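You operate a simulated robot arm through the tools that you are given. There is no shell and no other tool. Be economical: measure what you need, move in short steps, check, and stop when the job is done.

The job below is to be done with a simulated robot arm. You get a single attempt, and the scene is never put back.

## Task
Lower the frame on to the timbers, then swing arm E right out.
Fine: stop the lift as soon as its pads let go and put the release lever back to HOLD; leave the arm's pin in till then.

The check looks at the end state, three seconds after you hand in, the way a careful person would. Anything else that was tipped, shoved, dropped, spilled or broken makes it a failure.

## Robot
A 7-joint arm with a two-finger parallel gripper on a trunk, on a base that drives. Base frame: it is fixed to the floor where the robot stands at the start and does not move with it; the origin is under the middle of the robot, x ahead of it, y to its left, z up. Lengths are in m, angles in degrees, forces in N, time in s.
With the tool pointing down near the work surface it reaches from about 0.16 to 0.72 m from the robot's upright axis, wherever it stands. Its first joint turns from -166.0 to 166.0 degrees. Places, roughly: lift arm d [0.8, 0.7, 1.1]; lift arm e [1.3, 0.6, 1.1]; lock pin e [1.2, 0.4, 1.3]; release lever [0.9, 0, 0.8]. Payload 1.57 kg.
Tool frame: the origin (TCP) lies between the finger pads and is the grasp point; the fingertips stand 0.03 m ahead of it; z points along the fingers, y is the line along which they close. Largest opening 0.11 m; finger width 0.024, thickness 0.012; the body of the gripper, 0.048 by 0.112 m, starts 0.078 m behind the TCP.
Orientation is that of the tool frame in the base frame, as a unit quaternion [w, x, y, z]. With the fingers straight down and closing along the base's y, the tool's x points along the base's -x, its y along +y and its z along -z.

## Interface
- The arm moves only by the tool play_rows. Its argument "commands" is a list of rows, each a list of 3 entries, a list of its own where there are three numbers: the gripper command, from -1 (fully open) to 1 (shut), values between in proportion, then the shift along the tool's x, y, z in m, then the turn, a rotation vector about the tool's x, y, z in degrees. In form: [[jaw, [dx, dy, dz], [rx, ry, rz]], ...]. A call has 1 to 8 rows; each row shifts and turns the commanded pose from where the row before left it, along the tool's axes as they then stand. A row lasts 0.2 s, in which the tool goes at most 0.05 m and 8.6 degrees; a call with a longer step from one row to the next is refused whole, and so is a gripper value outside its range. A pose out of reach is approached as far as the arm can. The call stops where the force on the tool passes 60 N (or 10 N more than at its start, if that is more) or the arm is blocked; 0.2 s more then pass. The fingers move at their own pace (about 0.045 m/s each) and stop on an object; they squeeze with about 35 N. The grip force told is the motor's: it shows also when the fingers shut on nothing. Time passes only in rows, and 0.2 s behind the last, so rows that do not move let the fingers close. The reply holds the time, the measured pose of the TCP, the force on the tool along the base axes, the opening and the grip force, in the units named above and with some noise, with the torque about the TCP (base axes, N m) and any sound that the robot's microphone picked up.
- Cameras (640 x 400 px; columns grow to the right, rows downward): "scene" is now at [0.0309, 0.1779, 1.375]; the picture's right is [0.27, -0.96, 0.00], its down [-0.34, -0.10, -0.93] and it looks along [0.90, 0.26, -0.36] (base axes); focal length 288 px, centre (320, 200). "wrist" rides on the gripper at [0.07, 0.016, -0.141] in the tool frame; the picture's right is [-0.23, 0.97, 0.00], its down [-0.86, -0.20, -0.48] and it looks along [-0.47, -0.11, 0.88] (tool axes); focal length 222 px, centre (320, 200).
- grab_frame(camera): a new picture of that camera. It takes no simulated time.
- lift_body(by): slides the trunk up (or, below 0, down) by that many m; the arm and the scene camera ride with it, the base frame stays. It gives what a move gives, with no picture.
- base_move(legs): drives the robot by 1 to 6 legs, each [ahead, turn to the left] in m and degrees, along the robot's own axes; the way and the turn of a leg run together, so that a leg with both is an arc; at most 1.5 m and 180 degrees a leg. The arm and the cameras ride along, it lands a little off, and it stops where it bumps. It gives what a move gives.
- aim_head(pan, tilt): turns the head with the scene camera to pan (to the left, within 155 degrees either way) and tilt (down, from -29 to 69), counted from straight ahead of the robot. It gives what a move gives.
- probe_pixels(camera, pixels): for up to 12 pixels [column, row] of the newest picture of that camera ("zoom" is the newest enlarged one), the place [x, y, z] in the base frame of the surface seen there, good to about 0.002 m. It takes no simulated time.
- enlarge(camera, box): a new picture of the part [left, top, right, bottom] of that camera's present view, enlarged. It takes no simulated time.
- job_done(): hands the job in; it is judged then, once.

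Go step by step. Measure first, check grasps and placings, and put right what went wrong. The budget is 80 turns and 52 pictures, counting those below and the enlarged ones. Unless the task says otherwise, let go and move clear before handing in, and close with one line.

The tools are called after "Emit:" as a command line: name --argument value ..., lists and objects as JSON in quotes. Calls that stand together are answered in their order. play_rows: Moves the arm, as the interface text tells. Its arguments: {"type":"object","properties":{"commands":{"type":"array","items":{"type":"array"}}},"required":["commands"]} The other tools are called the same way: lift_body (by) slides the trunk up or down; base_move (legs) drives the base; aim_head (pan, tilt) turns the head that bears the scene camera; grab_frame (camera) takes a picture; probe_pixels (camera, pixels) gives the place of the surface under pixels of a picture; enlarge (camera, box) takes an enlarged picture of a part of a camera's view; job_done () hands the job in.

At the start:

```text
time: 0.0
eef_pos: [0.4611, 0.1435, 1.0001]
tcp_rot: [0.0, 0.0, 1.0, 0.0]
wrist_force: [-0.5, -0.1, -0.8]
moment: [-0.01, -0.01, 0.0]
finger_gap: 0.1099
gripper_force: 0.0
trunk travel left (down, up): [-0.275, 0.315]
robot x, y, heading: [-0.0005, -0.0009, -0.1]
head pan, tilt: [15.9, 20.9]
```

scene: 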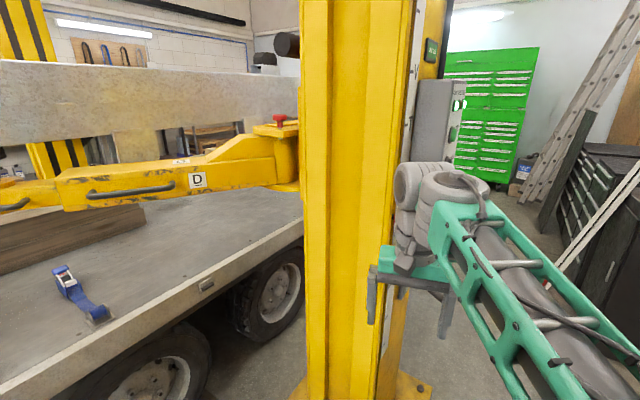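
wrist: 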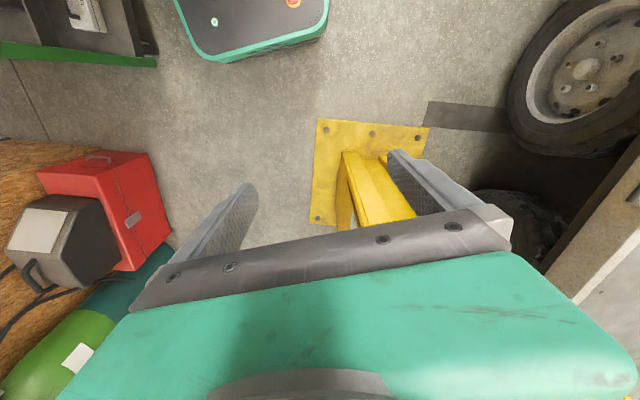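

The scene view shows the yellow lift column in the middle (columns 300–450), arm D with its red pin knob at (285,120), and the frame above the trailer's timbers. The lever and arm E are hidden, so I'll look around first.

Emit:
enlarge --camera "scene" --box '[280, 0, 520, 150]'

Emit:
probe_pixels --camera "scene" --pixels '[[285, 120], [197, 180], [340, 200], [100, 100], [100, 215], [200, 240], [400, 210], [435, 100], [430, 50], [285, 45], [360, 390], [70, 285]]'

Emit:
aim_head --pan 5 --tilt 40

Emit:
grab_frame --camera "scene"

```text
2.67 times, centred on (400, 75) of scene
```

zoom: 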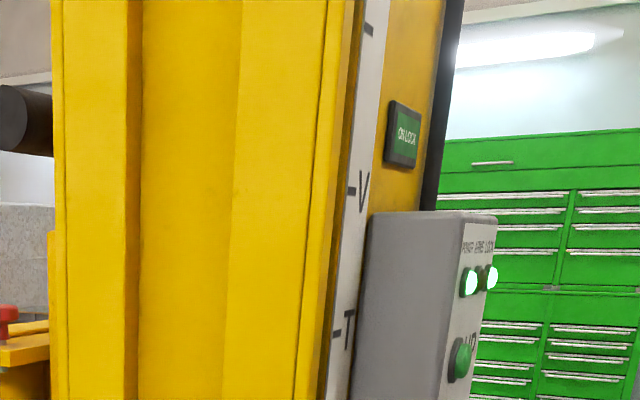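

```text
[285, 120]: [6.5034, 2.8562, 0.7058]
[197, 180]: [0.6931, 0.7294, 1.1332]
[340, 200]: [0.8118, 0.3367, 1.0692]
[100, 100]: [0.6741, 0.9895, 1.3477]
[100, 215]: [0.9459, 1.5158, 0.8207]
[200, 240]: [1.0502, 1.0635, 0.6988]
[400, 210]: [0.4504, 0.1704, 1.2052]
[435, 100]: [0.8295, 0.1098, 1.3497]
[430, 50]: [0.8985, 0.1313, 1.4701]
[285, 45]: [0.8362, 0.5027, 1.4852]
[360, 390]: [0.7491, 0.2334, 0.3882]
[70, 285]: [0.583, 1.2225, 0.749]
```

```text
time: 0.8
eef_pos: [0.4601, 0.1427, 0.9999]
tcp_rot: [0.001, 0.0, 1.0, 0.0]
wrist_force: [1.1, 0.3, 0.5]
moment: [-0.01, 0.03, -0.03]
finger_gap: 0.11
gripper_force: 0.1
trunk travel left (down, up): [-0.275, 0.315]
robot x, y, heading: [0.0001, 0.0031, 0.1]
head pan, tilt: [5.0, 40.0]
```

```text
48 pictures are left
```

scene: 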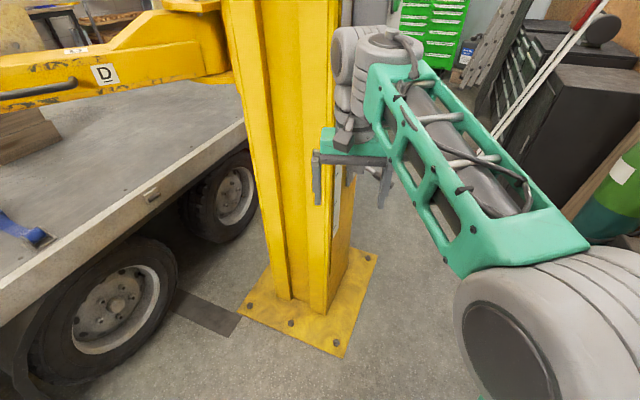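

The control box hangs on the column's right (-y) face and the lever is hidden behind the arm. I'll check the floor to the right before driving there.

Emit:
aim_head --pan -45 --tilt 35

Emit:
grab_frame --camera "scene"

Emit:
probe_pixels --camera "scene" --pixels '[[60, 250], [150, 150], [200, 100], [300, 200], [350, 300], [400, 150], [300, 100], [250, 60], [450, 250], [100, 60], [520, 300], [600, 150]]'

```text
time: 2.0
eef_pos: [0.4597, 0.1437, 0.9988]
tcp_rot: [-0.001, 0.001, 1.0, 0.001]
wrist_force: [0.3, 0.2, 0.0]
moment: [0.02, 0.01, -0.03]
finger_gap: 0.1101
gripper_force: 0.0
trunk travel left (down, up): [-0.275, 0.315]
robot x, y, heading: [0.0011, 0.0006, 0.3]
head pan, tilt: [-45.0, 35.0]
```

```text
47 pictures are left
```

scene: 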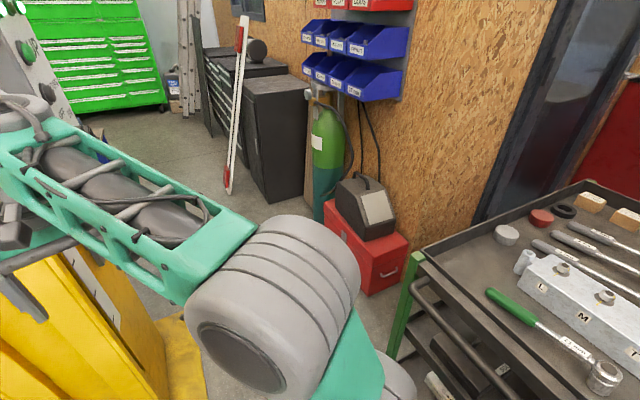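

```text
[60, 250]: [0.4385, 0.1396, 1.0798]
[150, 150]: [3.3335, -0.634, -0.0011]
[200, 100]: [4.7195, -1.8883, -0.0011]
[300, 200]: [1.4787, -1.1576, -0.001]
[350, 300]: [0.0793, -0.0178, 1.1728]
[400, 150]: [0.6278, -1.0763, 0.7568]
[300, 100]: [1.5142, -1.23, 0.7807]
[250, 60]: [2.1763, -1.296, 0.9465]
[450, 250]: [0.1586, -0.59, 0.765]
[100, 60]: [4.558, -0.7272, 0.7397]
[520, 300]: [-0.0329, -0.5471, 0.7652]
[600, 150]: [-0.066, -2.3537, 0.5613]
```

The trolley stands to the right (y about -0.55) and the corridor beside the column runs at y from about -1 to 0.1. I'll measure the robot's base, the red box and the column foot in the wrist picture.

Emit:
grab_frame --camera "wrist"

Emit:
probe_pixels --camera "wrist" --pixels '[[190, 30], [320, 30], [225, 60], [150, 60], [60, 50], [160, 250], [100, 200], [318, 215], [320, 125], [420, 135], [20, 200], [100, 360]]'

Emit:
probe_pixels --camera "scene" --pixels '[[415, 260], [400, 350], [325, 222], [370, 290], [405, 240], [230, 185], [240, 20], [420, 150], [315, 230], [270, 200], [200, 380], [45, 5]]'

```text
46 pictures are left
```

wrist: 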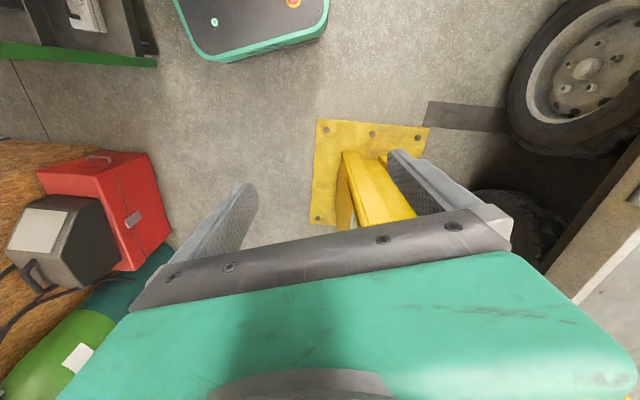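

```text
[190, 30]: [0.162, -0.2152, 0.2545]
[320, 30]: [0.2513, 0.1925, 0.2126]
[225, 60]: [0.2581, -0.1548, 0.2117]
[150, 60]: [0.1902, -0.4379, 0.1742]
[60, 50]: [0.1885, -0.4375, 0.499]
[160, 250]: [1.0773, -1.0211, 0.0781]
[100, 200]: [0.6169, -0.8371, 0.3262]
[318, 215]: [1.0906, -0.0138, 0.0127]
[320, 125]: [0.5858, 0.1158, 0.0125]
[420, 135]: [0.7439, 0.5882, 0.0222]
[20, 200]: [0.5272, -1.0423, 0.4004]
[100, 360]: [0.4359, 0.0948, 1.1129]
```

```text
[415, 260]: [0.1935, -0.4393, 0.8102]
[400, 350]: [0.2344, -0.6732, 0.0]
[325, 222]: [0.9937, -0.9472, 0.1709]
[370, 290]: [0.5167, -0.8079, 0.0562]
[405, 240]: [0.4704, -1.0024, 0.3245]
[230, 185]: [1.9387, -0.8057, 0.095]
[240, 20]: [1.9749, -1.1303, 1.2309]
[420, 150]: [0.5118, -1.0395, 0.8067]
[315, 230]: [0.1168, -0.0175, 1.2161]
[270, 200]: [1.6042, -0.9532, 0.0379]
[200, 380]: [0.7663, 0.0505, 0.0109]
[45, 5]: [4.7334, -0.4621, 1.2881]
```

The robot's base is about ±0.26 by ±0.21 m. The column's foot plate spans x 0.58–1.1 with its edge at y about -0.01, and the trolley corner is near (0.24, -0.44). I'll turn right 28° and drive between them to see the column's control face.

Emit:
base_move --legs '[[0, -28], [0.65, 0]]'

Emit:
aim_head --pan 68 --tilt 25

Emit:
grab_frame --camera "scene"

```text
time: 7.0
eef_pos: [1.0374, -0.3939, 0.9996]
tcp_rot: [0.001, 0.244, 0.97, -0.001]
wrist_force: [-0.4, -0.1, -0.2]
moment: [-0.01, -0.01, 0.01]
finger_gap: 0.1102
gripper_force: 0.1
trunk travel left (down, up): [-0.275, 0.315]
robot x, y, heading: [0.5633, -0.2985, -28.1]
head pan, tilt: [-45.0, 35.0]
```

```text
time: 8.9
eef_pos: [1.0377, -0.3935, 0.9996]
tcp_rot: [0.001, 0.244, 0.97, 0.0]
wrist_force: [-0.4, 0.3, 0.1]
moment: [-0.04, 0.05, 0.01]
finger_gap: 0.11
gripper_force: 0.1
trunk travel left (down, up): [-0.275, 0.315]
robot x, y, heading: [0.5669, -0.3031, -28.2]
head pan, tilt: [68.0, 25.0]
```

```text
45 pictures are left
```

scene: 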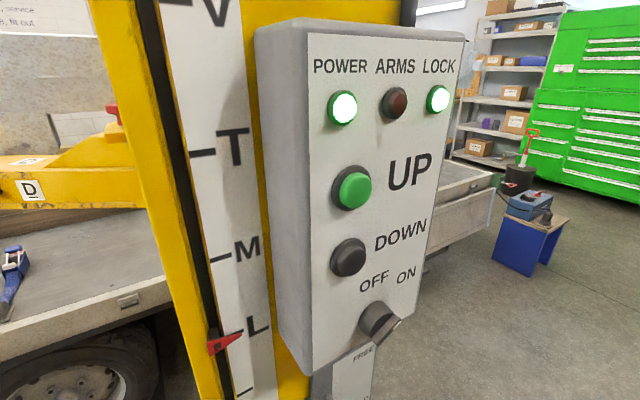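

The panel reads POWER lit, ARMS dark and LOCK lit, with UP and DOWN buttons and an OFF/ON switch at (380,320). A red pointer at L sits on the scale. I'll look at the lever below and the sign above.

Emit:
aim_head --pan 62 --tilt 55

Emit:
grab_frame --camera "scene"

Emit:
aim_head --pan 68 --tilt -10

Emit:
grab_frame --camera "scene"

```text
time: 9.8
eef_pos: [1.0377, -0.3933, 1.001]
tcp_rot: [0.0, 0.244, 0.97, 0.0]
wrist_force: [0.4, -0.3, 0.0]
moment: [0.0, 0.01, 0.02]
finger_gap: 0.11
gripper_force: 0.1
trunk travel left (down, up): [-0.275, 0.315]
robot x, y, heading: [0.5632, -0.3027, -28.2]
head pan, tilt: [62.0, 55.0]
```

```text
44 pictures are left
```

scene: 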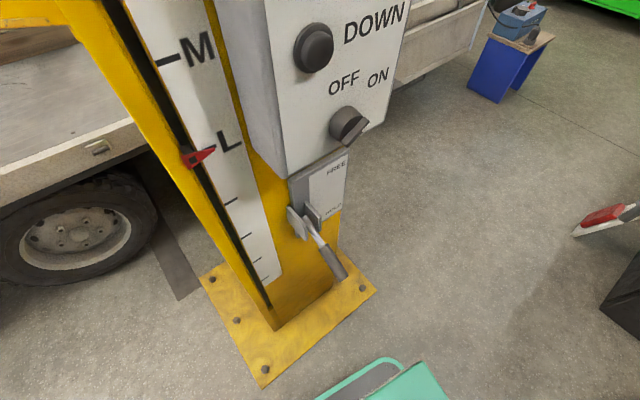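

```text
time: 11.2
eef_pos: [1.0382, -0.3938, 1.0002]
tcp_rot: [0.0, 0.243, 0.97, 0.0]
wrist_force: [0.2, -0.9, -0.5]
moment: [0.01, -0.02, -0.01]
finger_gap: 0.11
gripper_force: 0.0
trunk travel left (down, up): [-0.275, 0.315]
robot x, y, heading: [0.5634, -0.2988, -28.2]
head pan, tilt: [68.0, -10.0]
```

```text
43 pictures are left
```

scene: 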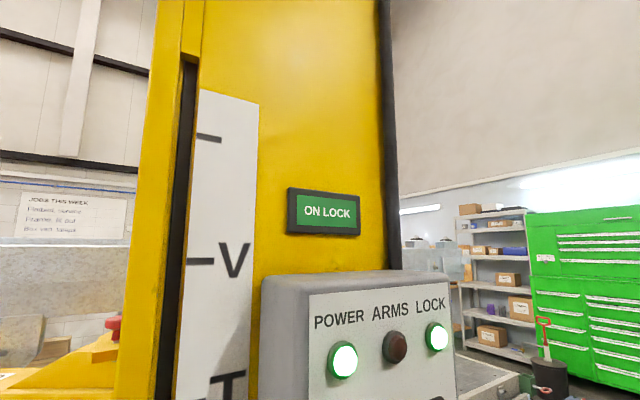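

The window reads ON LOCK, so the carriage is resting on its latch and probably needs a short UP before the release. I'll read the whiteboard and the lever labels closely.

Emit:
enlarge --camera "scene" --box '[0, 170, 140, 258]'

Emit:
aim_head --pan 60 --tilt 48

Emit:
enlarge --camera "scene" --box '[200, 80, 440, 230]'

```text
4.55 times, centred on (70, 214) of scene
```

zoom: 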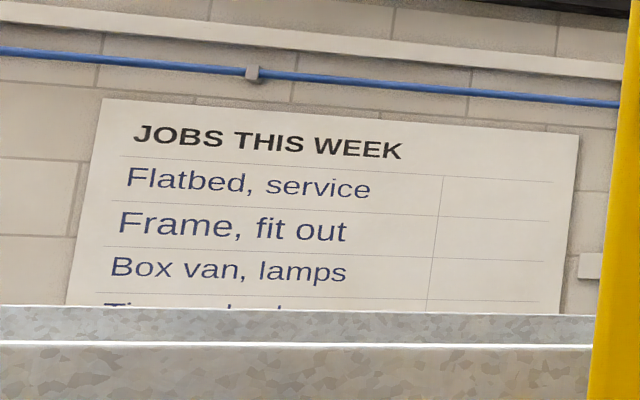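

```text
time: 12.5
eef_pos: [1.0376, -0.3934, 1.0003]
tcp_rot: [0.0, 0.244, 0.97, -0.001]
wrist_force: [0.0, 0.2, -0.1]
moment: [-0.02, 0.02, 0.02]
finger_gap: 0.1101
gripper_force: 0.1
trunk travel left (down, up): [-0.275, 0.315]
robot x, y, heading: [0.5659, -0.3042, -28.2]
head pan, tilt: [60.0, 48.0]
```

```text
2.67 times, centred on (320, 155) of scene
```

zoom: 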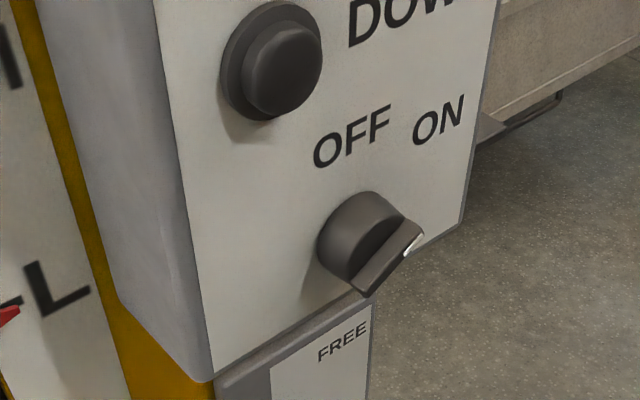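

The switch points to ON. Next I'll measure the buttons and the lever.

Emit:
grab_frame --camera "scene"

Emit:
enlarge --camera "scene" --box '[220, 200, 460, 350]'

```text
40 pictures are left
```

scene: 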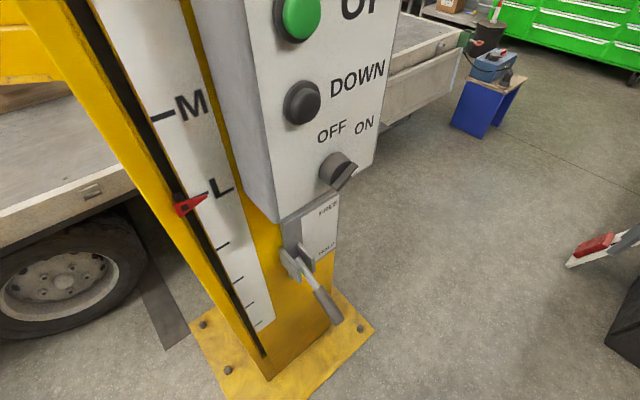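

```text
2.67 times, centred on (340, 275) of scene
```

zoom: 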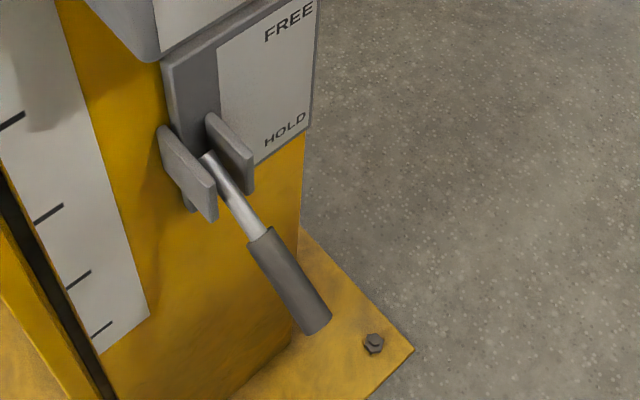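

Emit:
probe_pixels --camera "zoom" --pixels '[[212, 165], [232, 205], [258, 235], [290, 290], [315, 328], [290, 20], [285, 130], [185, 170], [232, 150], [310, 312], [200, 60]]'

Emit:
probe_pixels --camera "scene" --pixels '[[305, 15], [305, 105], [297, 95], [290, 125], [340, 165], [345, 180], [350, 130], [185, 207], [215, 185], [375, 150], [265, 200], [290, 250]]'

```text
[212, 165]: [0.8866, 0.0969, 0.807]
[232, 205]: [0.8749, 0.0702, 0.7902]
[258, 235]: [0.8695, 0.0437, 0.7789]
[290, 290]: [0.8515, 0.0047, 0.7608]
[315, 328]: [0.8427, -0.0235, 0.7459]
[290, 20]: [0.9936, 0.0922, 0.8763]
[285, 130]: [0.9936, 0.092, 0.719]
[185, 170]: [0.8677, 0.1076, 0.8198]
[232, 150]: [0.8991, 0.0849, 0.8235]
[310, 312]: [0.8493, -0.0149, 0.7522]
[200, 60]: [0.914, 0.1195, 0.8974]
```

```text
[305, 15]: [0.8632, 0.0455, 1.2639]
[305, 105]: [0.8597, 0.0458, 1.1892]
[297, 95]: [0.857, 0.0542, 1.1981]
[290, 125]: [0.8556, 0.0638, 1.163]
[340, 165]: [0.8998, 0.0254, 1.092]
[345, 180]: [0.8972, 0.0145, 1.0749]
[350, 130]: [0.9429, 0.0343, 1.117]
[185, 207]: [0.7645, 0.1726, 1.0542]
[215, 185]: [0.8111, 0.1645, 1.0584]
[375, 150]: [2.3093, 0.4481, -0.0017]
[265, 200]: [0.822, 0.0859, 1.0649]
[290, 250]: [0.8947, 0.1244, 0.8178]
```

The lever's root is at (0.887, 0.097, 0.807) and its tip at (0.843, -0.024, 0.746). The column face is turned about 18°. DOWN is at (0.860, 0.046, 1.189) and UP at (0.863, 0.046, 1.264). Now I'll look for the frame, pads and timbers.

Emit:
aim_head --pan 125 --tilt 12

Emit:
grab_frame --camera "scene"

Emit:
probe_pixels --camera "scene" --pixels '[[200, 100], [200, 140], [200, 180], [300, 200], [400, 150], [100, 200], [50, 150], [250, 230], [350, 230], [450, 200], [300, 120], [100, 250]]'

```text
time: 13.8
eef_pos: [1.038, -0.3943, 1.0009]
tcp_rot: [0.0, 0.244, 0.97, 0.0]
wrist_force: [0.1, -0.9, -1.1]
moment: [-0.02, 0.04, 0.0]
finger_gap: 0.1102
gripper_force: 0.0
trunk travel left (down, up): [-0.275, 0.315]
robot x, y, heading: [0.5618, -0.3053, -28.2]
head pan, tilt: [125.0, 12.0]
```

```text
38 pictures are left
```

scene: 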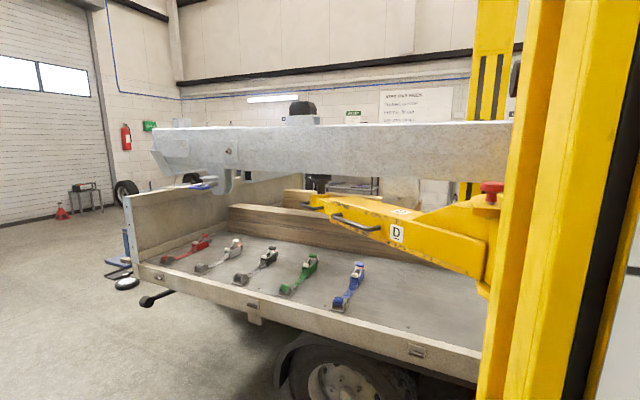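

```text
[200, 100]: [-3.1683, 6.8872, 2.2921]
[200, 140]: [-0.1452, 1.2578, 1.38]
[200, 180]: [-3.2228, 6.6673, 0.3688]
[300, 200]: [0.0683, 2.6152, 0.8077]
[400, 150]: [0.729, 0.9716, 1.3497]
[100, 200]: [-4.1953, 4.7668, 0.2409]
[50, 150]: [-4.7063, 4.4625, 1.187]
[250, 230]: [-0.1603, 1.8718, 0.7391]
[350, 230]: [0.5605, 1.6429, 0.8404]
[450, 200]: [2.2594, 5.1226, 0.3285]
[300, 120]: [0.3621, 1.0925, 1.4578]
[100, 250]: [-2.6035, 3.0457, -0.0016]
```

From here I can see arm D's pad under the frame at (320,183) and the timbers below at (330,220). I'll retract the arm and then drive to face the panel squarely, at about (0.70, -0.43) with heading 71°.

Emit:
enlarge --camera "scene" --box '[180, 130, 400, 268]'

Emit:
play_rows --commands '[[0, [0.04, 0, 0], [0, 0, 0]], [1, [0.04, 0, 0], [0, 0, 0]], [1, [0.04, 0, 0], [0, 0, 0]], [1, [0.04, 0, 0], [0, 0, 0]], [1, [0, 0, 0], [0, 0, 0]]]'

Emit:
base_move --legs '[[0, -15], [0.18, 0]]'

```text
2.90 times, centred on (290, 199) of scene
```

zoom: 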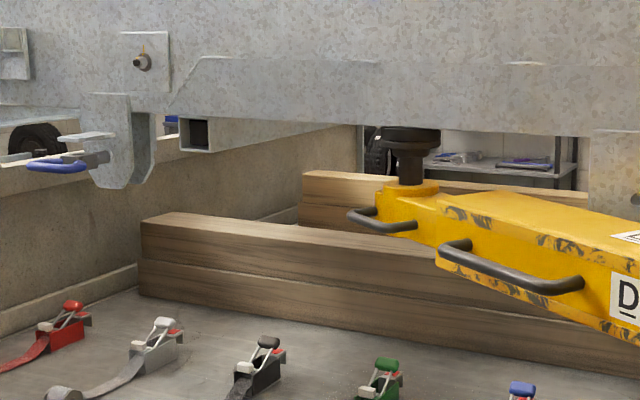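

```text
time: 15.0
eef_pos: [0.896, -0.3179, 1.0004]
tcp_rot: [0.0, 0.244, 0.97, -0.001]
wrist_force: [0.1, -0.2, 0.1]
moment: [0.0, -0.01, -0.01]
finger_gap: 0.0057
gripper_force: 0.2
trunk travel left (down, up): [-0.275, 0.315]
robot x, y, heading: [0.5647, -0.3039, -28.3]
head pan, tilt: [125.0, 12.0]
```

```text
time: 17.4
eef_pos: [1.013, -0.5299, 1.0004]
tcp_rot: [-0.001, 0.369, 0.93, 0.0]
wrist_force: [-0.1, 0.4, -0.9]
moment: [-0.01, 0.01, -0.01]
finger_gap: 0.0
gripper_force: 21.4
trunk travel left (down, up): [-0.275, 0.315]
robot x, y, heading: [0.6961, -0.4275, -43.5]
head pan, tilt: [125.0, 12.0]
```

The robot is where I wanted it. I'll turn left to face the panel, with the arm kept retracted.

Emit:
base_move --legs '[[0, 114.5]]'

Emit:
aim_head --pan 0 --tilt 35

Emit:
grab_frame --camera "scene"

```text
time: 22.6
eef_pos: [0.6652, -0.097, 1.0]
tcp_rot: [0.0, -0.572, 0.82, 0.0]
wrist_force: [-0.8, -0.9, 0.5]
moment: [-0.03, 0.03, 0.01]
finger_gap: 0.0001
gripper_force: 21.2
trunk travel left (down, up): [-0.275, 0.315]
robot x, y, heading: [0.6948, -0.4256, 70.1]
head pan, tilt: [125.0, 12.0]
```

```text
time: 24.6
eef_pos: [0.6653, -0.0976, 1.0]
tcp_rot: [0.001, -0.573, 0.82, -0.001]
wrist_force: [0.1, 0.1, 0.2]
moment: [0.01, 0.0, 0.01]
finger_gap: 0.0
gripper_force: 21.2
trunk travel left (down, up): [-0.275, 0.315]
robot x, y, heading: [0.6964, -0.4262, 69.7]
head pan, tilt: [0.0, 35.0]
```

```text
36 pictures are left
```

scene: 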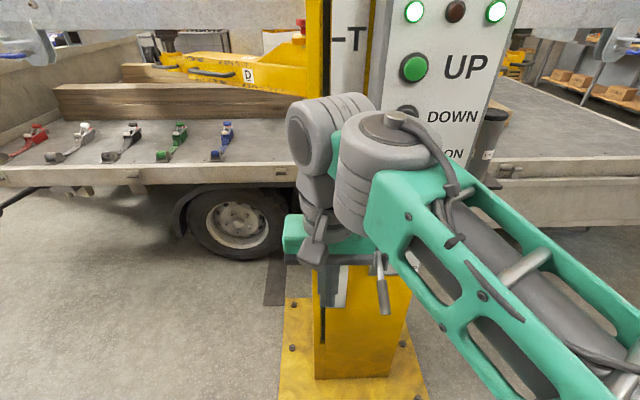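

The view is ideal, with the panel straight ahead and pad D at (165,45) and arm E's end at (515,55) both visible. I'll back up 6 cm and bring the tool in line with the buttons. Then I'll pitch it to horizontal about the wrist.

Emit:
base_move --legs '[[-0.06, 0]]'

Emit:
play_rows --commands '[[1, [0, -0.044, 0], [0, 0, 0]], [1, [0, -0.044, 0], [0, 0, 0]], [1, [0, -0.044, 0], [0, 0, 0]], [1, [-0.0285, 0, -0.002], [0, -8.2, 0]], [1, [-0.0285, 0, -0.002], [0, -8.2, 0]], [1, [-0.0285, 0, -0.002], [0, -8.2, 0]], [1, [-0.0285, 0, -0.002], [0, -8.2, 0]]]'

```text
time: 25.6
eef_pos: [0.6447, -0.1524, 0.9997]
tcp_rot: [0.0, -0.573, 0.819, 0.0]
wrist_force: [0.2, -0.4, 0.3]
moment: [0.0, -0.01, 0.02]
finger_gap: 0.0003
gripper_force: 21.5
trunk travel left (down, up): [-0.275, 0.315]
robot x, y, heading: [0.676, -0.4859, 69.8]
head pan, tilt: [0.0, 35.0]
```

```text
time: 27.1
eef_pos: [0.8047, -0.0763, 0.9262]
tcp_rot: [0.071, -0.58, 0.809, 0.068]
wrist_force: [-0.1, -0.7, -1.4]
moment: [-0.04, -0.04, -0.02]
finger_gap: 0.0
gripper_force: 21.5
trunk travel left (down, up): [-0.275, 0.315]
robot x, y, heading: [0.6776, -0.4813, 69.6]
head pan, tilt: [0.0, 35.0]
stopped in row 7: the arm was blocked; the commanded pose is now the measured one
```

The tool tilted only about 11° before the arm blocked, and it dropped to z 0.926. I'll look before doing anything else.

Emit:
grab_frame --camera "scene"

Emit:
grab_frame --camera "wrist"

```text
35 pictures are left
```

scene: 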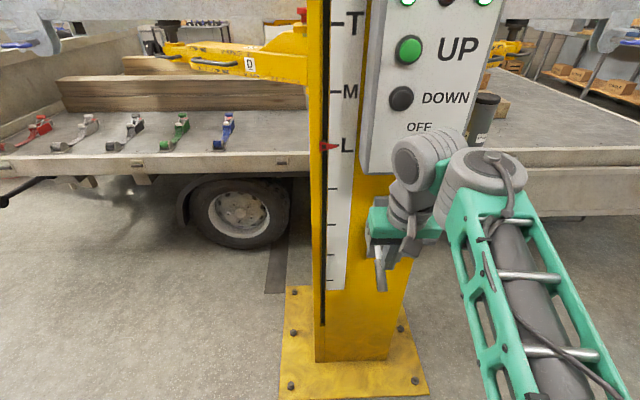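

```text
34 pictures are left
```

wrist: 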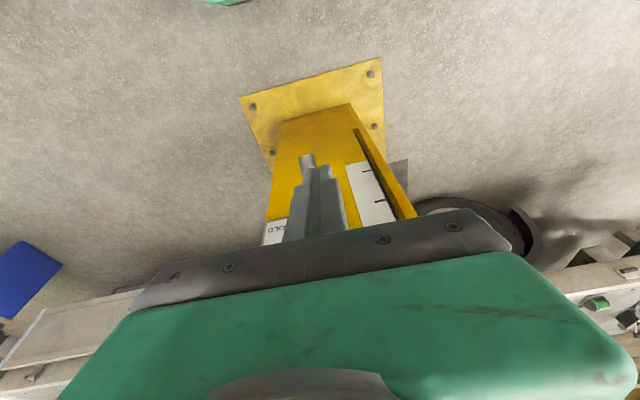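

The wrist seems to be clear of the panel and there's no lasting force, so this looks like a joint limit in the folded pose. I'll back off, raise the tool, and try the tilt in small steps.

Emit:
play_rows --commands '[[1, [0.03, 0, -0.035], [0, 0, 0]], [1, [0.03, 0, -0.035], [0, 0, 0]], [1, [0, 0, -0.045], [0, 0, 0]], [1, [0, 0, -0.045], [0, 0, 0]]]'

Emit:
play_rows --commands '[[1, [0, 0, 0], [0, -8, 0]], [1, [0, 0, 0], [0, -8, 0]], [1, [0, 0, 0], [0, 0, 0]]]'

```text
time: 28.1
eef_pos: [0.7789, -0.1482, 1.032]
tcp_rot: [0.085, -0.578, 0.809, 0.069]
wrist_force: [-0.4, -0.6, 0.5]
moment: [0.01, 0.0, -0.01]
finger_gap: 0.0001
gripper_force: 21.2
out of reach, approached as far as the arm can: row 3, 4
trunk travel left (down, up): [-0.275, 0.315]
robot x, y, heading: [0.6762, -0.4845, 70.0]
head pan, tilt: [0.0, 35.0]
```

```text
time: 28.8
eef_pos: [0.7898, -0.128, 0.9709]
tcp_rot: [0.11, -0.567, 0.811, 0.095]
wrist_force: [-1.1, 0.5, 0.2]
moment: [0.02, 0.01, -0.02]
finger_gap: 0.0
gripper_force: 21.3
trunk travel left (down, up): [-0.275, 0.315]
robot x, y, heading: [0.6734, -0.484, 69.6]
head pan, tilt: [0.0, 35.0]
stopped in row 3: the arm was blocked; the commanded pose is now the measured one
```

Raising the tool is also out of reach, so the arm is at its upper fold limit. I'll raise the trunk and let the arm work lower relative to it.

Emit:
lift_body --by 0.28

Emit:
play_rows --commands '[[1, [0.02, 0, 0.03], [0, 0, 0]], [1, [0, 0, 0.04], [0, 0, 0]], [1, [0, 0, 0.04], [0, 0, 0]], [1, [0, 0, 0], [0, -8, 0]], [1, [0, 0, 0], [0, -8, 0]], [1, [0, 0, 0], [0, -8, 0]], [1, [0, 0, 0], [0, 0, 0]]]'

```text
time: 31.6
eef_pos: [0.7899, -0.1291, 1.253]
tcp_rot: [0.112, -0.567, 0.811, 0.095]
wrist_force: [0.6, 0.6, -0.1]
moment: [0.03, -0.01, -0.01]
finger_gap: 0.0001
gripper_force: 21.3
trunk travel left (down, up): [-0.555, 0.035]
robot x, y, heading: [0.6772, -0.4806, 69.9]
head pan, tilt: [0.0, 35.0]
```

```text
time: 33.2
eef_pos: [0.7937, -0.1236, 1.0858]
tcp_rot: [0.22, -0.546, 0.792, 0.16]
wrist_force: [0.4, 0.4, -0.1]
moment: [-0.01, 0.01, 0.0]
finger_gap: 0.0001
gripper_force: 21.2
trunk travel left (down, up): [-0.555, 0.035]
robot x, y, heading: [0.675, -0.4826, 70.0]
head pan, tilt: [0.0, 35.0]
stopped in row 7: the arm was blocked; the commanded pose is now the measured one
```

Now the tilt reaches about 32°, and a tip press at that angle clears the panel. I'll raise the trunk the rest of the way and go to a standoff about 3 cm before the DOWN button.

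Emit:
lift_body --by 0.034

Emit:
play_rows --commands '[[1, [-0.041, 0, -0.002], [0, 0, 0]], [1, [-0.041, 0, -0.002], [0, 0, 0]], [1, [-0.041, 0, -0.002], [0, 0, 0]], [1, [-0.041, 0, -0.002], [0, 0, 0]], [1, [0, 0, 0], [0, 0, 0]]]'

Emit:
grab_frame --camera "scene"

```text
time: 34.0
eef_pos: [0.7945, -0.1228, 1.1246]
tcp_rot: [0.226, -0.544, 0.791, 0.164]
wrist_force: [0.3, 0.8, -1.0]
moment: [0.03, 0.01, 0.0]
finger_gap: 0.0
gripper_force: 21.5
trunk travel left (down, up): [-0.589, 0.001]
robot x, y, heading: [0.6761, -0.485, 69.9]
head pan, tilt: [0.0, 35.0]
```

```text
time: 35.2
eef_pos: [0.8423, 0.0037, 1.2188]
tcp_rot: [0.225, -0.544, 0.792, 0.164]
wrist_force: [1.1, 0.3, -0.7]
moment: [0.02, 0.02, -0.05]
finger_gap: 0.0002
gripper_force: 21.4
trunk travel left (down, up): [-0.589, 0.001]
robot x, y, heading: [0.679, -0.4863, 70.0]
head pan, tilt: [0.0, 35.0]
```

```text
33 pictures are left
```

scene: 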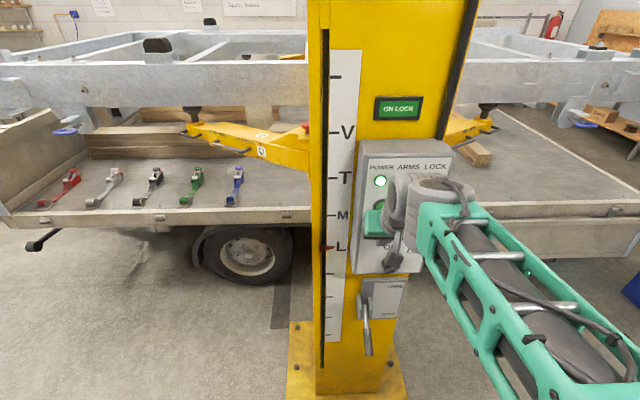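

Everything is in view now: ON LOCK at (397,108), pads at (192,112) and (487,110), and the pointer at L. I'll move up to the UP button and tap it briefly.

Emit:
play_rows --commands '[[1, [-0.02, -0.002, -0.032], [0, 0, 0]], [1, [-0.02, -0.003, -0.032], [0, 0, 0]], [1, [-0.0213, 0, 0.0131], [0, 0, 0]], [1, [-0.0085, 0, 0.0052], [0, 0, 0]], [1, [-0.0068, 0, 0.0042], [0, 0, 0]], [1, [0, 0, 0], [0, 0, 0]]]'

Emit:
grab_frame --camera "scene"

```text
time: 36.6
eef_pos: [0.8592, 0.0341, 1.2929]
tcp_rot: [0.222, -0.545, 0.792, 0.162]
wrist_force: [-15.9, -36.0, -6.8]
moment: [-0.8, 0.41, 0.12]
finger_gap: 0.0001
gripper_force: 21.7
trunk travel left (down, up): [-0.589, 0.001]
robot x, y, heading: [0.6744, -0.4824, 69.6]
head pan, tilt: [0.0, 35.0]
```

```text
32 pictures are left
```

scene: 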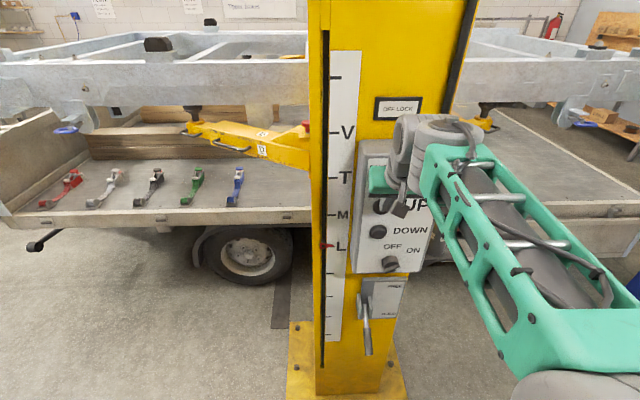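

The window now reads OFF LOCK. I'll release UP and check that it stays.

Emit:
play_rows --commands '[[1, [0.034, 0, -0.021], [0, 0, 0]], [1, [0.034, 0, -0.021], [0, 0, 0]], [1, [0.02, 0, 0.032], [0, 0, 0]]]'

Emit:
enlarge --camera "scene" --box '[300, 60, 540, 210]'

```text
time: 37.4
eef_pos: [0.8347, -0.0363, 1.2545]
tcp_rot: [0.224, -0.544, 0.791, 0.165]
wrist_force: [-0.3, -0.1, -0.4]
moment: [0.01, -0.03, -0.01]
finger_gap: 0.0
gripper_force: 21.3
trunk travel left (down, up): [-0.589, 0.001]
robot x, y, heading: [0.676, -0.482, 70.1]
head pan, tilt: [0.0, 35.0]
```

```text
2.67 times, centred on (420, 135) of scene
```

zoom: 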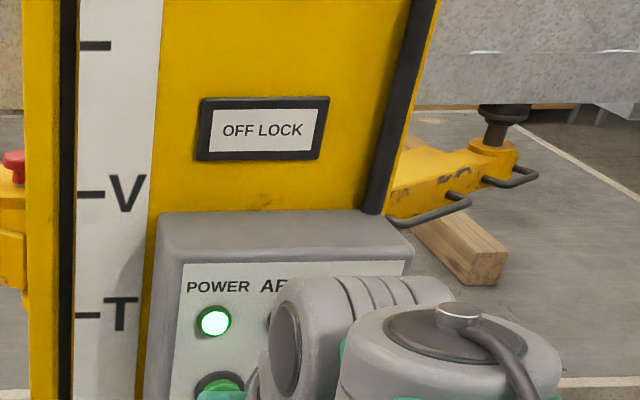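

The window stays at OFF LOCK after release. Next is the lever: I'll lower the tool in front of the panel to a point just above the lever, opening the jaws on the way.

Emit:
play_rows --commands '[[1, [0.03, 0, -0.018], [0, 0, 0]], [1, [0.0254, 0, 0.0413], [0, 0, 0]], [1, [0.0254, 0, 0.0413], [0, 0, 0]], [1, [0.0254, 0, 0.0413], [0, 0, 0]], [1, [0.0254, 0, 0.0413], [0, 0, 0]], [0.2, [0.0254, 0, 0.0413], [0, 0, 0]], [0.2, [0.0254, 0, 0.0413], [0, 0, 0]], [0.2, [0.0254, 0, 0.0413], [0, 0, 0]]]'

Emit:
grab_frame --camera "wrist"

Emit:
grab_frame --camera "scene"

```text
time: 39.2
eef_pos: [0.8182, -0.0621, 0.9152]
tcp_rot: [0.224, -0.545, 0.791, 0.164]
wrist_force: [-0.1, -0.6, 0.6]
moment: [0.01, 0.01, -0.01]
finger_gap: 0.0438
gripper_force: 0.0
trunk travel left (down, up): [-0.589, 0.001]
robot x, y, heading: [0.6776, -0.4813, 69.9]
head pan, tilt: [0.0, 35.0]
```

```text
30 pictures are left
```

wrist: 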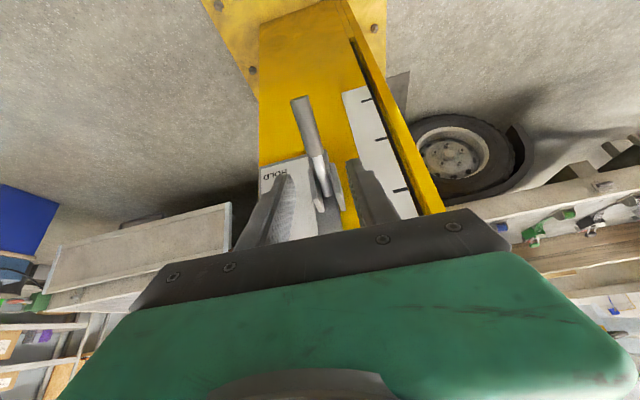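

```text
29 pictures are left
```

scene: 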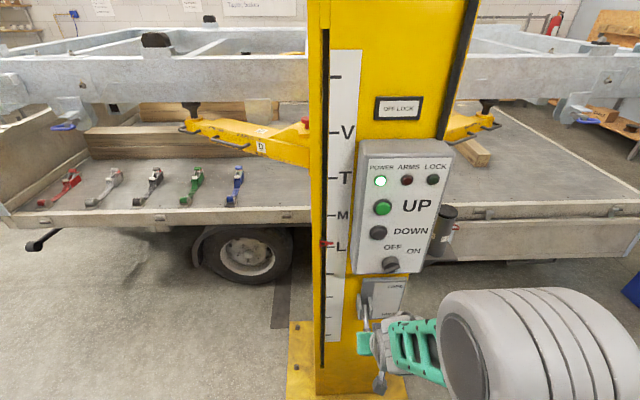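

LOCK is now dark and the jaws sit just above the lever with it between the fingers. I'll move in about 17 cm along the tool, slightly right, and close on the lever.

Emit:
play_rows --commands '[[0.2, [0.002, -0.009, 0.03], [0, 0, 0]], [0.2, [0.002, 0, 0.045], [0, 0, 0]], [0.2, [0.002, 0, 0.045], [0, 0, 0]], [0.2, [0, 0, 0.045], [0, 0, 0]], [1, [0, 0, 0], [0, 0, 0]], [1, [0, 0, 0], [0, 0, 0]], [1, [0, 0, 0], [0, 0, 0]]]'

Emit:
grab_frame --camera "wrist"

```text
time: 40.8
eef_pos: [0.8604, 0.0132, 0.7726]
tcp_rot: [0.226, -0.544, 0.791, 0.164]
wrist_force: [5.3, -1.9, 0.2]
moment: [0.06, -0.43, 0.53]
finger_gap: 0.0266
gripper_force: 31.0
trunk travel left (down, up): [-0.589, 0.001]
robot x, y, heading: [0.6794, -0.484, 69.8]
head pan, tilt: [0.0, 35.0]
```

```text
28 pictures are left
```

wrist: 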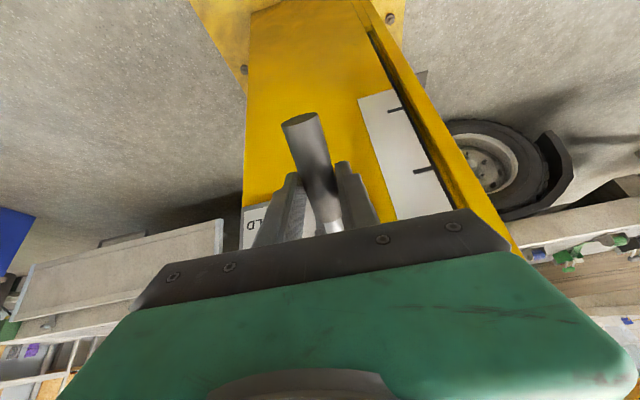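

The lever is gripped, with a 2.7 cm gap and 31 N. I'll raise it along its arc about the pivot toward FREE.

Emit:
play_rows --commands '[[1, [-0.0026, 0, -0.0113], [0, 2.5, 0]], [1, [-0.0035, 0, -0.0111], [0, 2.5, 0]], [1, [-0.0041, 0, -0.0107], [0, 2.5, 0]], [1, [-0.0051, 0, -0.0105], [0, 2.5, 0]], [1, [-0.0056, 0, -0.0102], [0, 2.5, 0]], [1, [-0.0064, 0, -0.0098], [0, 2.5, 0]], [1, [-0.007, 0, -0.0092], [0, 2.5, 0]], [1, [-0.0076, 0, -0.0088], [0, 2.5, 0]]]'

Emit:
grab_frame --camera "scene"

```text
time: 42.6
eef_pos: [0.861, 0.0177, 0.8631]
tcp_rot: [0.084, -0.563, 0.82, 0.065]
wrist_force: [25.5, -17.2, -3.7]
moment: [-1.39, -0.47, 0.16]
finger_gap: 0.0256
gripper_force: 36.9
trunk travel left (down, up): [-0.589, 0.001]
robot x, y, heading: [0.676, -0.4848, 69.8]
head pan, tilt: [0.0, 35.0]
```

```text
27 pictures are left
```

scene: 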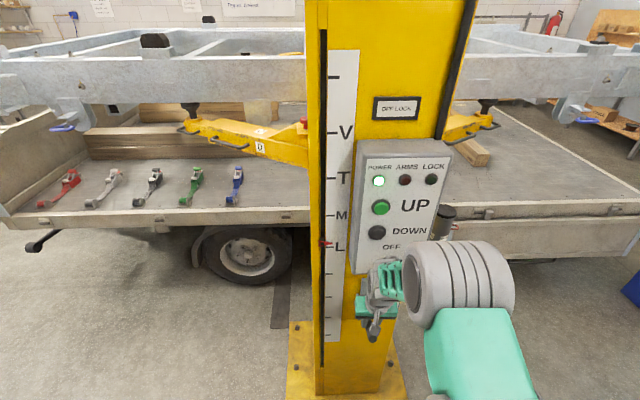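

The tool followed the arc up to z 0.863, so the lever should be near FREE. I'll open the jaws and back out along the lever to check that it stays.

Emit:
play_rows --commands '[[0.2, [0, 0, 0], [0, 0, 0]], [0.2, [0, 0, 0], [0, 0, 0]], [0.2, [0.03, 0, -0.01], [0, 0, 0]], [0.2, [0.045, 0, -0.015], [0, 0, 0]], [0.2, [0.045, 0, 0], [0, 0, 0]]]'

Emit:
enlarge --camera "scene" --box '[280, 220, 520, 370]'

```text
time: 43.8
eef_pos: [0.8145, -0.0961, 0.8613]
tcp_rot: [0.084, -0.564, 0.819, 0.066]
wrist_force: [-0.4, 0.3, -0.9]
moment: [0.01, 0.02, 0.02]
finger_gap: 0.0439
gripper_force: 0.1
trunk travel left (down, up): [-0.589, 0.001]
robot x, y, heading: [0.678, -0.4839, 70.0]
head pan, tilt: [0.0, 35.0]
```

```text
2.67 times, centred on (400, 295) of scene
```

zoom: 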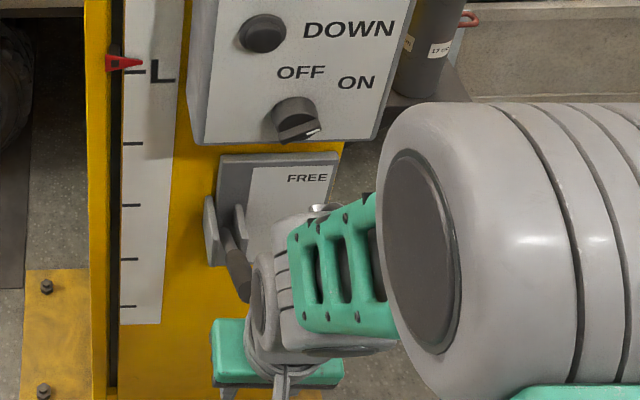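

Emit:
probe_pixels --camera "zoom" --pixels '[[228, 245], [235, 262], [242, 285], [224, 235], [240, 272]]'

Emit:
grab_frame --camera "wrist"

```text
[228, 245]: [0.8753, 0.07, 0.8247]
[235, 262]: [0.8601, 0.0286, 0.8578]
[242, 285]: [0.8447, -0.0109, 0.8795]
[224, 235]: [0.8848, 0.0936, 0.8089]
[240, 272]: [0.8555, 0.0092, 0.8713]
```

```text
25 pictures are left
```

wrist: 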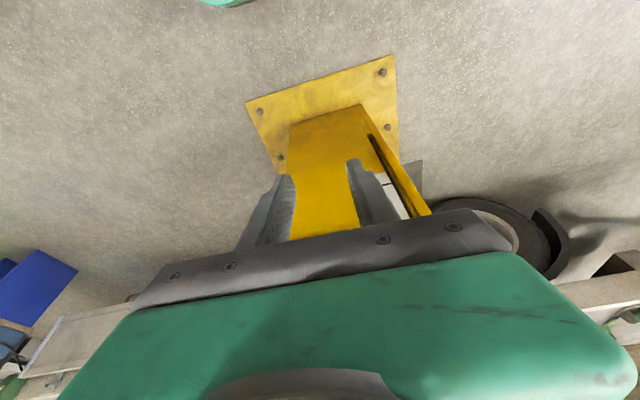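

The lever stays up at about +32°, so it is at FREE. I'll close the fingers and rise with the tilt restored to stand off from DOWN. I'll also measure the gap between the frame and the timbers.

Emit:
play_rows --commands '[[1, [-0.0094, 0, -0.044], [0, -4, 0]], [1, [-0.0124, 0, -0.0433], [0, -4, 0]], [1, [-0.0154, 0, -0.0423], [0, -4, 0]], [1, [-0.0183, 0, -0.0411], [0, -4, 0]], [1, [-0.0211, 0, -0.0397], [0, -4, 0]], [1, [-0.0239, 0, -0.0382], [0, 0, 0]], [1, [-0.0239, 0, -0.0382], [0, 0, 0]], [1, [-0.0239, 0, -0.0382], [0, 0, 0]]]'

Emit:
enlarge --camera "scene" --box '[80, 60, 320, 210]'

Emit:
probe_pixels --camera "zoom" --pixels '[[200, 100], [200, 108], [200, 114], [100, 182], [100, 190], [100, 196], [300, 122], [300, 130], [200, 185], [200, 193], [460, 185], [290, 165]]'

```text
time: 45.6
eef_pos: [0.8208, -0.0997, 1.2198]
tcp_rot: [0.225, -0.543, 0.793, 0.163]
wrist_force: [-0.6, 0.0, 0.6]
moment: [0.0, 0.01, -0.01]
finger_gap: 0.0
gripper_force: 21.1
trunk travel left (down, up): [-0.589, 0.001]
robot x, y, heading: [0.6799, -0.4799, 69.9]
head pan, tilt: [0.0, 35.0]
```

```text
2.67 times, centred on (200, 135) of scene
```

zoom: 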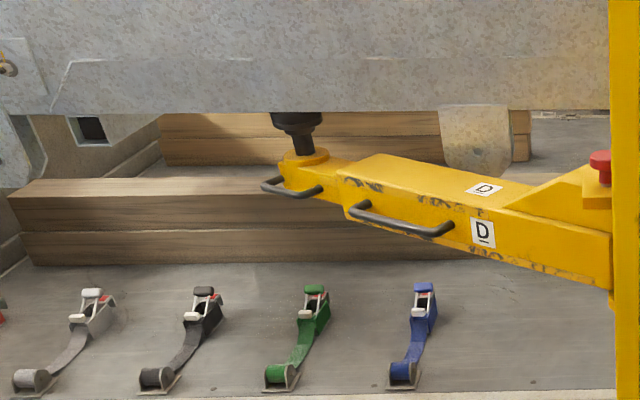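

```text
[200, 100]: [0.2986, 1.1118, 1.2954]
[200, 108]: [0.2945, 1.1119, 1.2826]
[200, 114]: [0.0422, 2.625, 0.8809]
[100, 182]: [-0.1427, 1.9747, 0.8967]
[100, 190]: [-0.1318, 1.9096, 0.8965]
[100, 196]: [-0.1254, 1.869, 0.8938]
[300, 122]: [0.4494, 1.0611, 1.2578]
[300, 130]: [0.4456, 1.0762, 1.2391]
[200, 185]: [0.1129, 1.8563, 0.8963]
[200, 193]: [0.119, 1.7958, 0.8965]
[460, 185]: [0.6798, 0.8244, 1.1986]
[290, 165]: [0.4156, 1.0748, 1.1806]
```

The frame's underside is at z about 1.275 and the timber tops at 0.897, so it must descend about 38 cm. Before lowering I'll check the right side, where a loose block lies near arm E.

Emit:
enlarge --camera "scene" --box '[430, 60, 640, 191]'

Emit:
probe_pixels --camera "zoom" --pixels '[[120, 280], [160, 290], [90, 245], [150, 320], [165, 140], [60, 200], [120, 210], [300, 290], [150, 195], [400, 250], [340, 170], [60, 265]]'

```text
3.05 times, centred on (535, 126) of scene
```

zoom: 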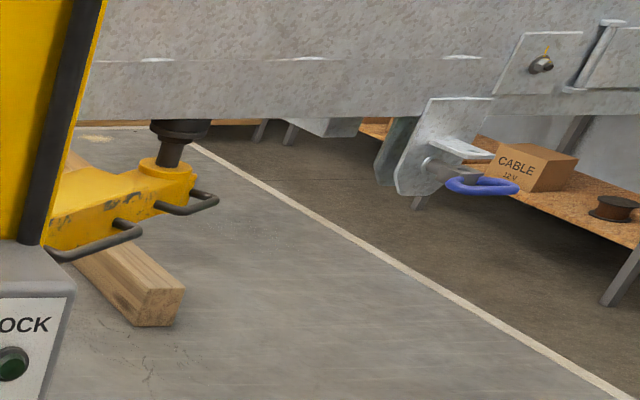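

```text
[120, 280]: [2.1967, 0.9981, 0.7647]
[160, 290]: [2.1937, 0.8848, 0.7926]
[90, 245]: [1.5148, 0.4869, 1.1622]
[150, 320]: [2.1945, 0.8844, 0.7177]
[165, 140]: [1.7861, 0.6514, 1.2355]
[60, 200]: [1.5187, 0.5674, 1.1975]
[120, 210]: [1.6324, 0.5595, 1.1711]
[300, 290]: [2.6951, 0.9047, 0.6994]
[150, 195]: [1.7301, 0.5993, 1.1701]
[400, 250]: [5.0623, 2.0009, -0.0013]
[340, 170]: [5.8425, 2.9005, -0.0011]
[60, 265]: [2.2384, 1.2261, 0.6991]
```

The block near (2.19, 0.9) is well beyond arm E's end at x about 1.8, so it is clear of the descent. I'll approach DOWN and hold it.

Emit:
play_rows --commands '[[1, [-0.0382, 0.006, 0.0239], [0, 0, 0]], [1, [-0.0382, 0.006, 0.0239], [0, 0, 0]], [1, [-0.0297, 0, 0.0186], [0, 0, 0]], [1, [-0.012, 0, 0.0075], [0, 0, 0]], [1, [-0.0068, 0, 0.0042], [0, 0, 0]], [1, [0, 0, 0], [0, 0, 0]], [1, [0, 0, 0], [0, 0, 0]]]'

Emit:
grab_frame --camera "scene"

```text
time: 47.2
eef_pos: [0.8584, 0.0372, 1.2227]
tcp_rot: [0.225, -0.544, 0.791, 0.162]
wrist_force: [-13.3, -31.4, 5.8]
moment: [-0.4, 0.42, 0.12]
finger_gap: 0.0
gripper_force: 21.5
trunk travel left (down, up): [-0.589, 0.001]
robot x, y, heading: [0.677, -0.4834, 70.2]
head pan, tilt: [0.0, 35.0]
```

```text
22 pictures are left
```

scene: 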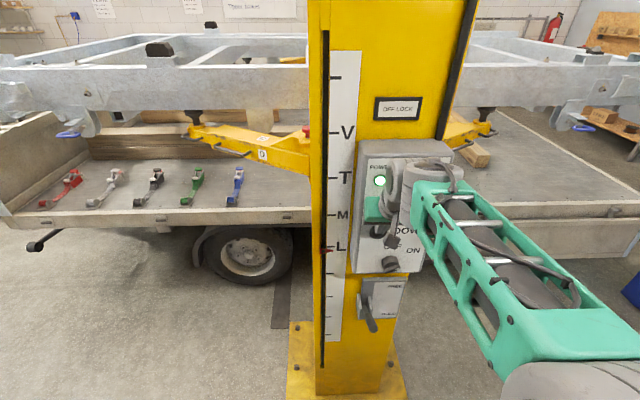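

The pointer and frame have dropped slightly, from about row 244 to 250, so it is lowering. I'll keep holding and measure the rate.

Emit:
probe_pixels --camera "scene" --pixels '[[326, 250], [325, 247], [327, 252], [262, 155], [200, 100]]'

Emit:
play_rows --commands '[[1, [0, 0, 0], [0, 0, 0]], [1, [0, 0, 0], [0, 0, 0]], [1, [0, 0, 0], [0, 0, 0]], [1, [0, 0, 0], [0, 0, 0]], [1, [0, 0, 0], [0, 0, 0]], [1, [0, 0, 0], [0, 0, 0]], [1, [0, 0, 0], [0, 0, 0]], [1, [0, 0, 0], [0, 0, 0]]]'

Emit:
grab_frame --camera "scene"

```text
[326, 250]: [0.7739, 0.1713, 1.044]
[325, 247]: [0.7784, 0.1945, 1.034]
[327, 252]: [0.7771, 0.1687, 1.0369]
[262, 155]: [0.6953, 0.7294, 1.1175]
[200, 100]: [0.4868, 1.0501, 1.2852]
```

```text
time: 49.0
eef_pos: [0.8591, 0.0357, 1.2227]
tcp_rot: [0.224, -0.545, 0.792, 0.162]
wrist_force: [-17.0, -32.2, 1.7]
moment: [-0.61, 0.33, 0.17]
finger_gap: 0.0002
gripper_force: 21.1
trunk travel left (down, up): [-0.589, 0.001]
robot x, y, heading: [0.6793, -0.4797, 69.8]
head pan, tilt: [0.0, 35.0]
```

```text
21 pictures are left
```

scene: 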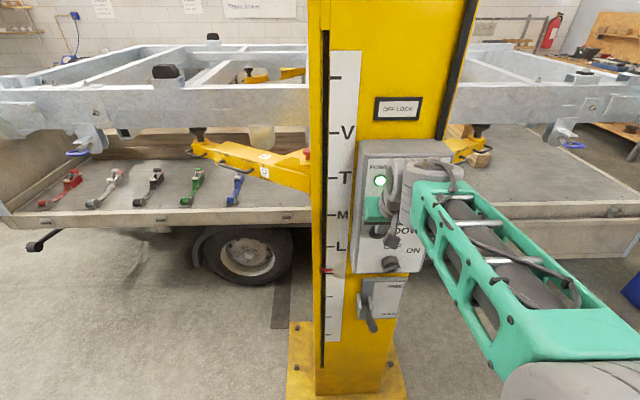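

Emit:
probe_pixels --camera "scene" --pixels '[[326, 271], [324, 270], [264, 172], [150, 130], [150, 134], [250, 122], [280, 122]]'

```text
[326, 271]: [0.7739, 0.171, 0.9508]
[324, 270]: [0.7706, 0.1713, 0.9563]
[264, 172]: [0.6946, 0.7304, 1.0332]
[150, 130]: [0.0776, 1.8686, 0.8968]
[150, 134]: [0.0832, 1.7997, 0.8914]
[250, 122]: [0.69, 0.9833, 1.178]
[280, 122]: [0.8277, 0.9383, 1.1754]
```

It descends at about 0.05 m/s and roughly 0.27 m remains. I'll hold for two more calls, then go in smaller steps.

Emit:
play_rows --commands '[[1, [0, 0, 0], [0, 0, 0]], [1, [0, 0, 0], [0, 0, 0]], [1, [0, 0, 0], [0, 0, 0]], [1, [0, 0, 0], [0, 0, 0]], [1, [0, 0, 0], [0, 0, 0]], [1, [0, 0, 0], [0, 0, 0]], [1, [0, 0, 0], [0, 0, 0]], [1, [0, 0, 0], [0, 0, 0]]]'

Emit:
play_rows --commands '[[1, [0, 0, 0], [0, 0, 0]], [1, [0, 0, 0], [0, 0, 0]], [1, [0, 0, 0], [0, 0, 0]], [1, [0, 0, 0], [0, 0, 0]], [1, [0, 0, 0], [0, 0, 0]], [1, [0, 0, 0], [0, 0, 0]], [1, [0, 0, 0], [0, 0, 0]], [1, [0, 0, 0], [0, 0, 0]]]'

Emit:
grab_frame --camera "scene"

```text
time: 50.8
eef_pos: [0.8585, 0.0374, 1.2242]
tcp_rot: [0.225, -0.544, 0.792, 0.163]
wrist_force: [-16.6, -33.9, -1.0]
moment: [-0.68, 0.28, 0.14]
finger_gap: 0.0
gripper_force: 21.0
trunk travel left (down, up): [-0.589, 0.001]
robot x, y, heading: [0.6791, -0.4821, 69.9]
head pan, tilt: [0.0, 35.0]
```

```text
time: 52.6
eef_pos: [0.8595, 0.0371, 1.2226]
tcp_rot: [0.224, -0.544, 0.792, 0.162]
wrist_force: [-15.2, -33.7, -0.6]
moment: [-0.72, 0.28, 0.16]
finger_gap: 0.0001
gripper_force: 21.2
trunk travel left (down, up): [-0.589, 0.001]
robot x, y, heading: [0.6788, -0.486, 70.0]
head pan, tilt: [0.0, 35.0]
```

```text
20 pictures are left
```

scene: 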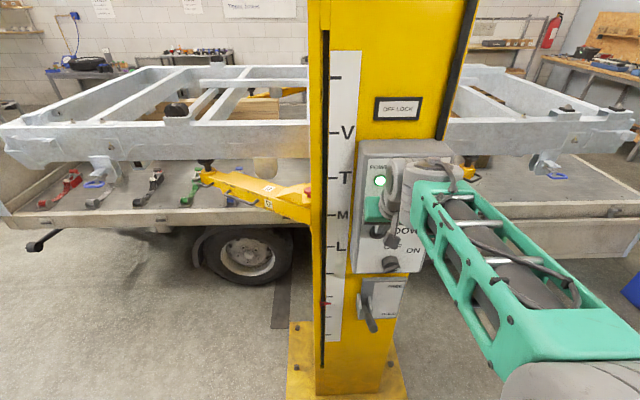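

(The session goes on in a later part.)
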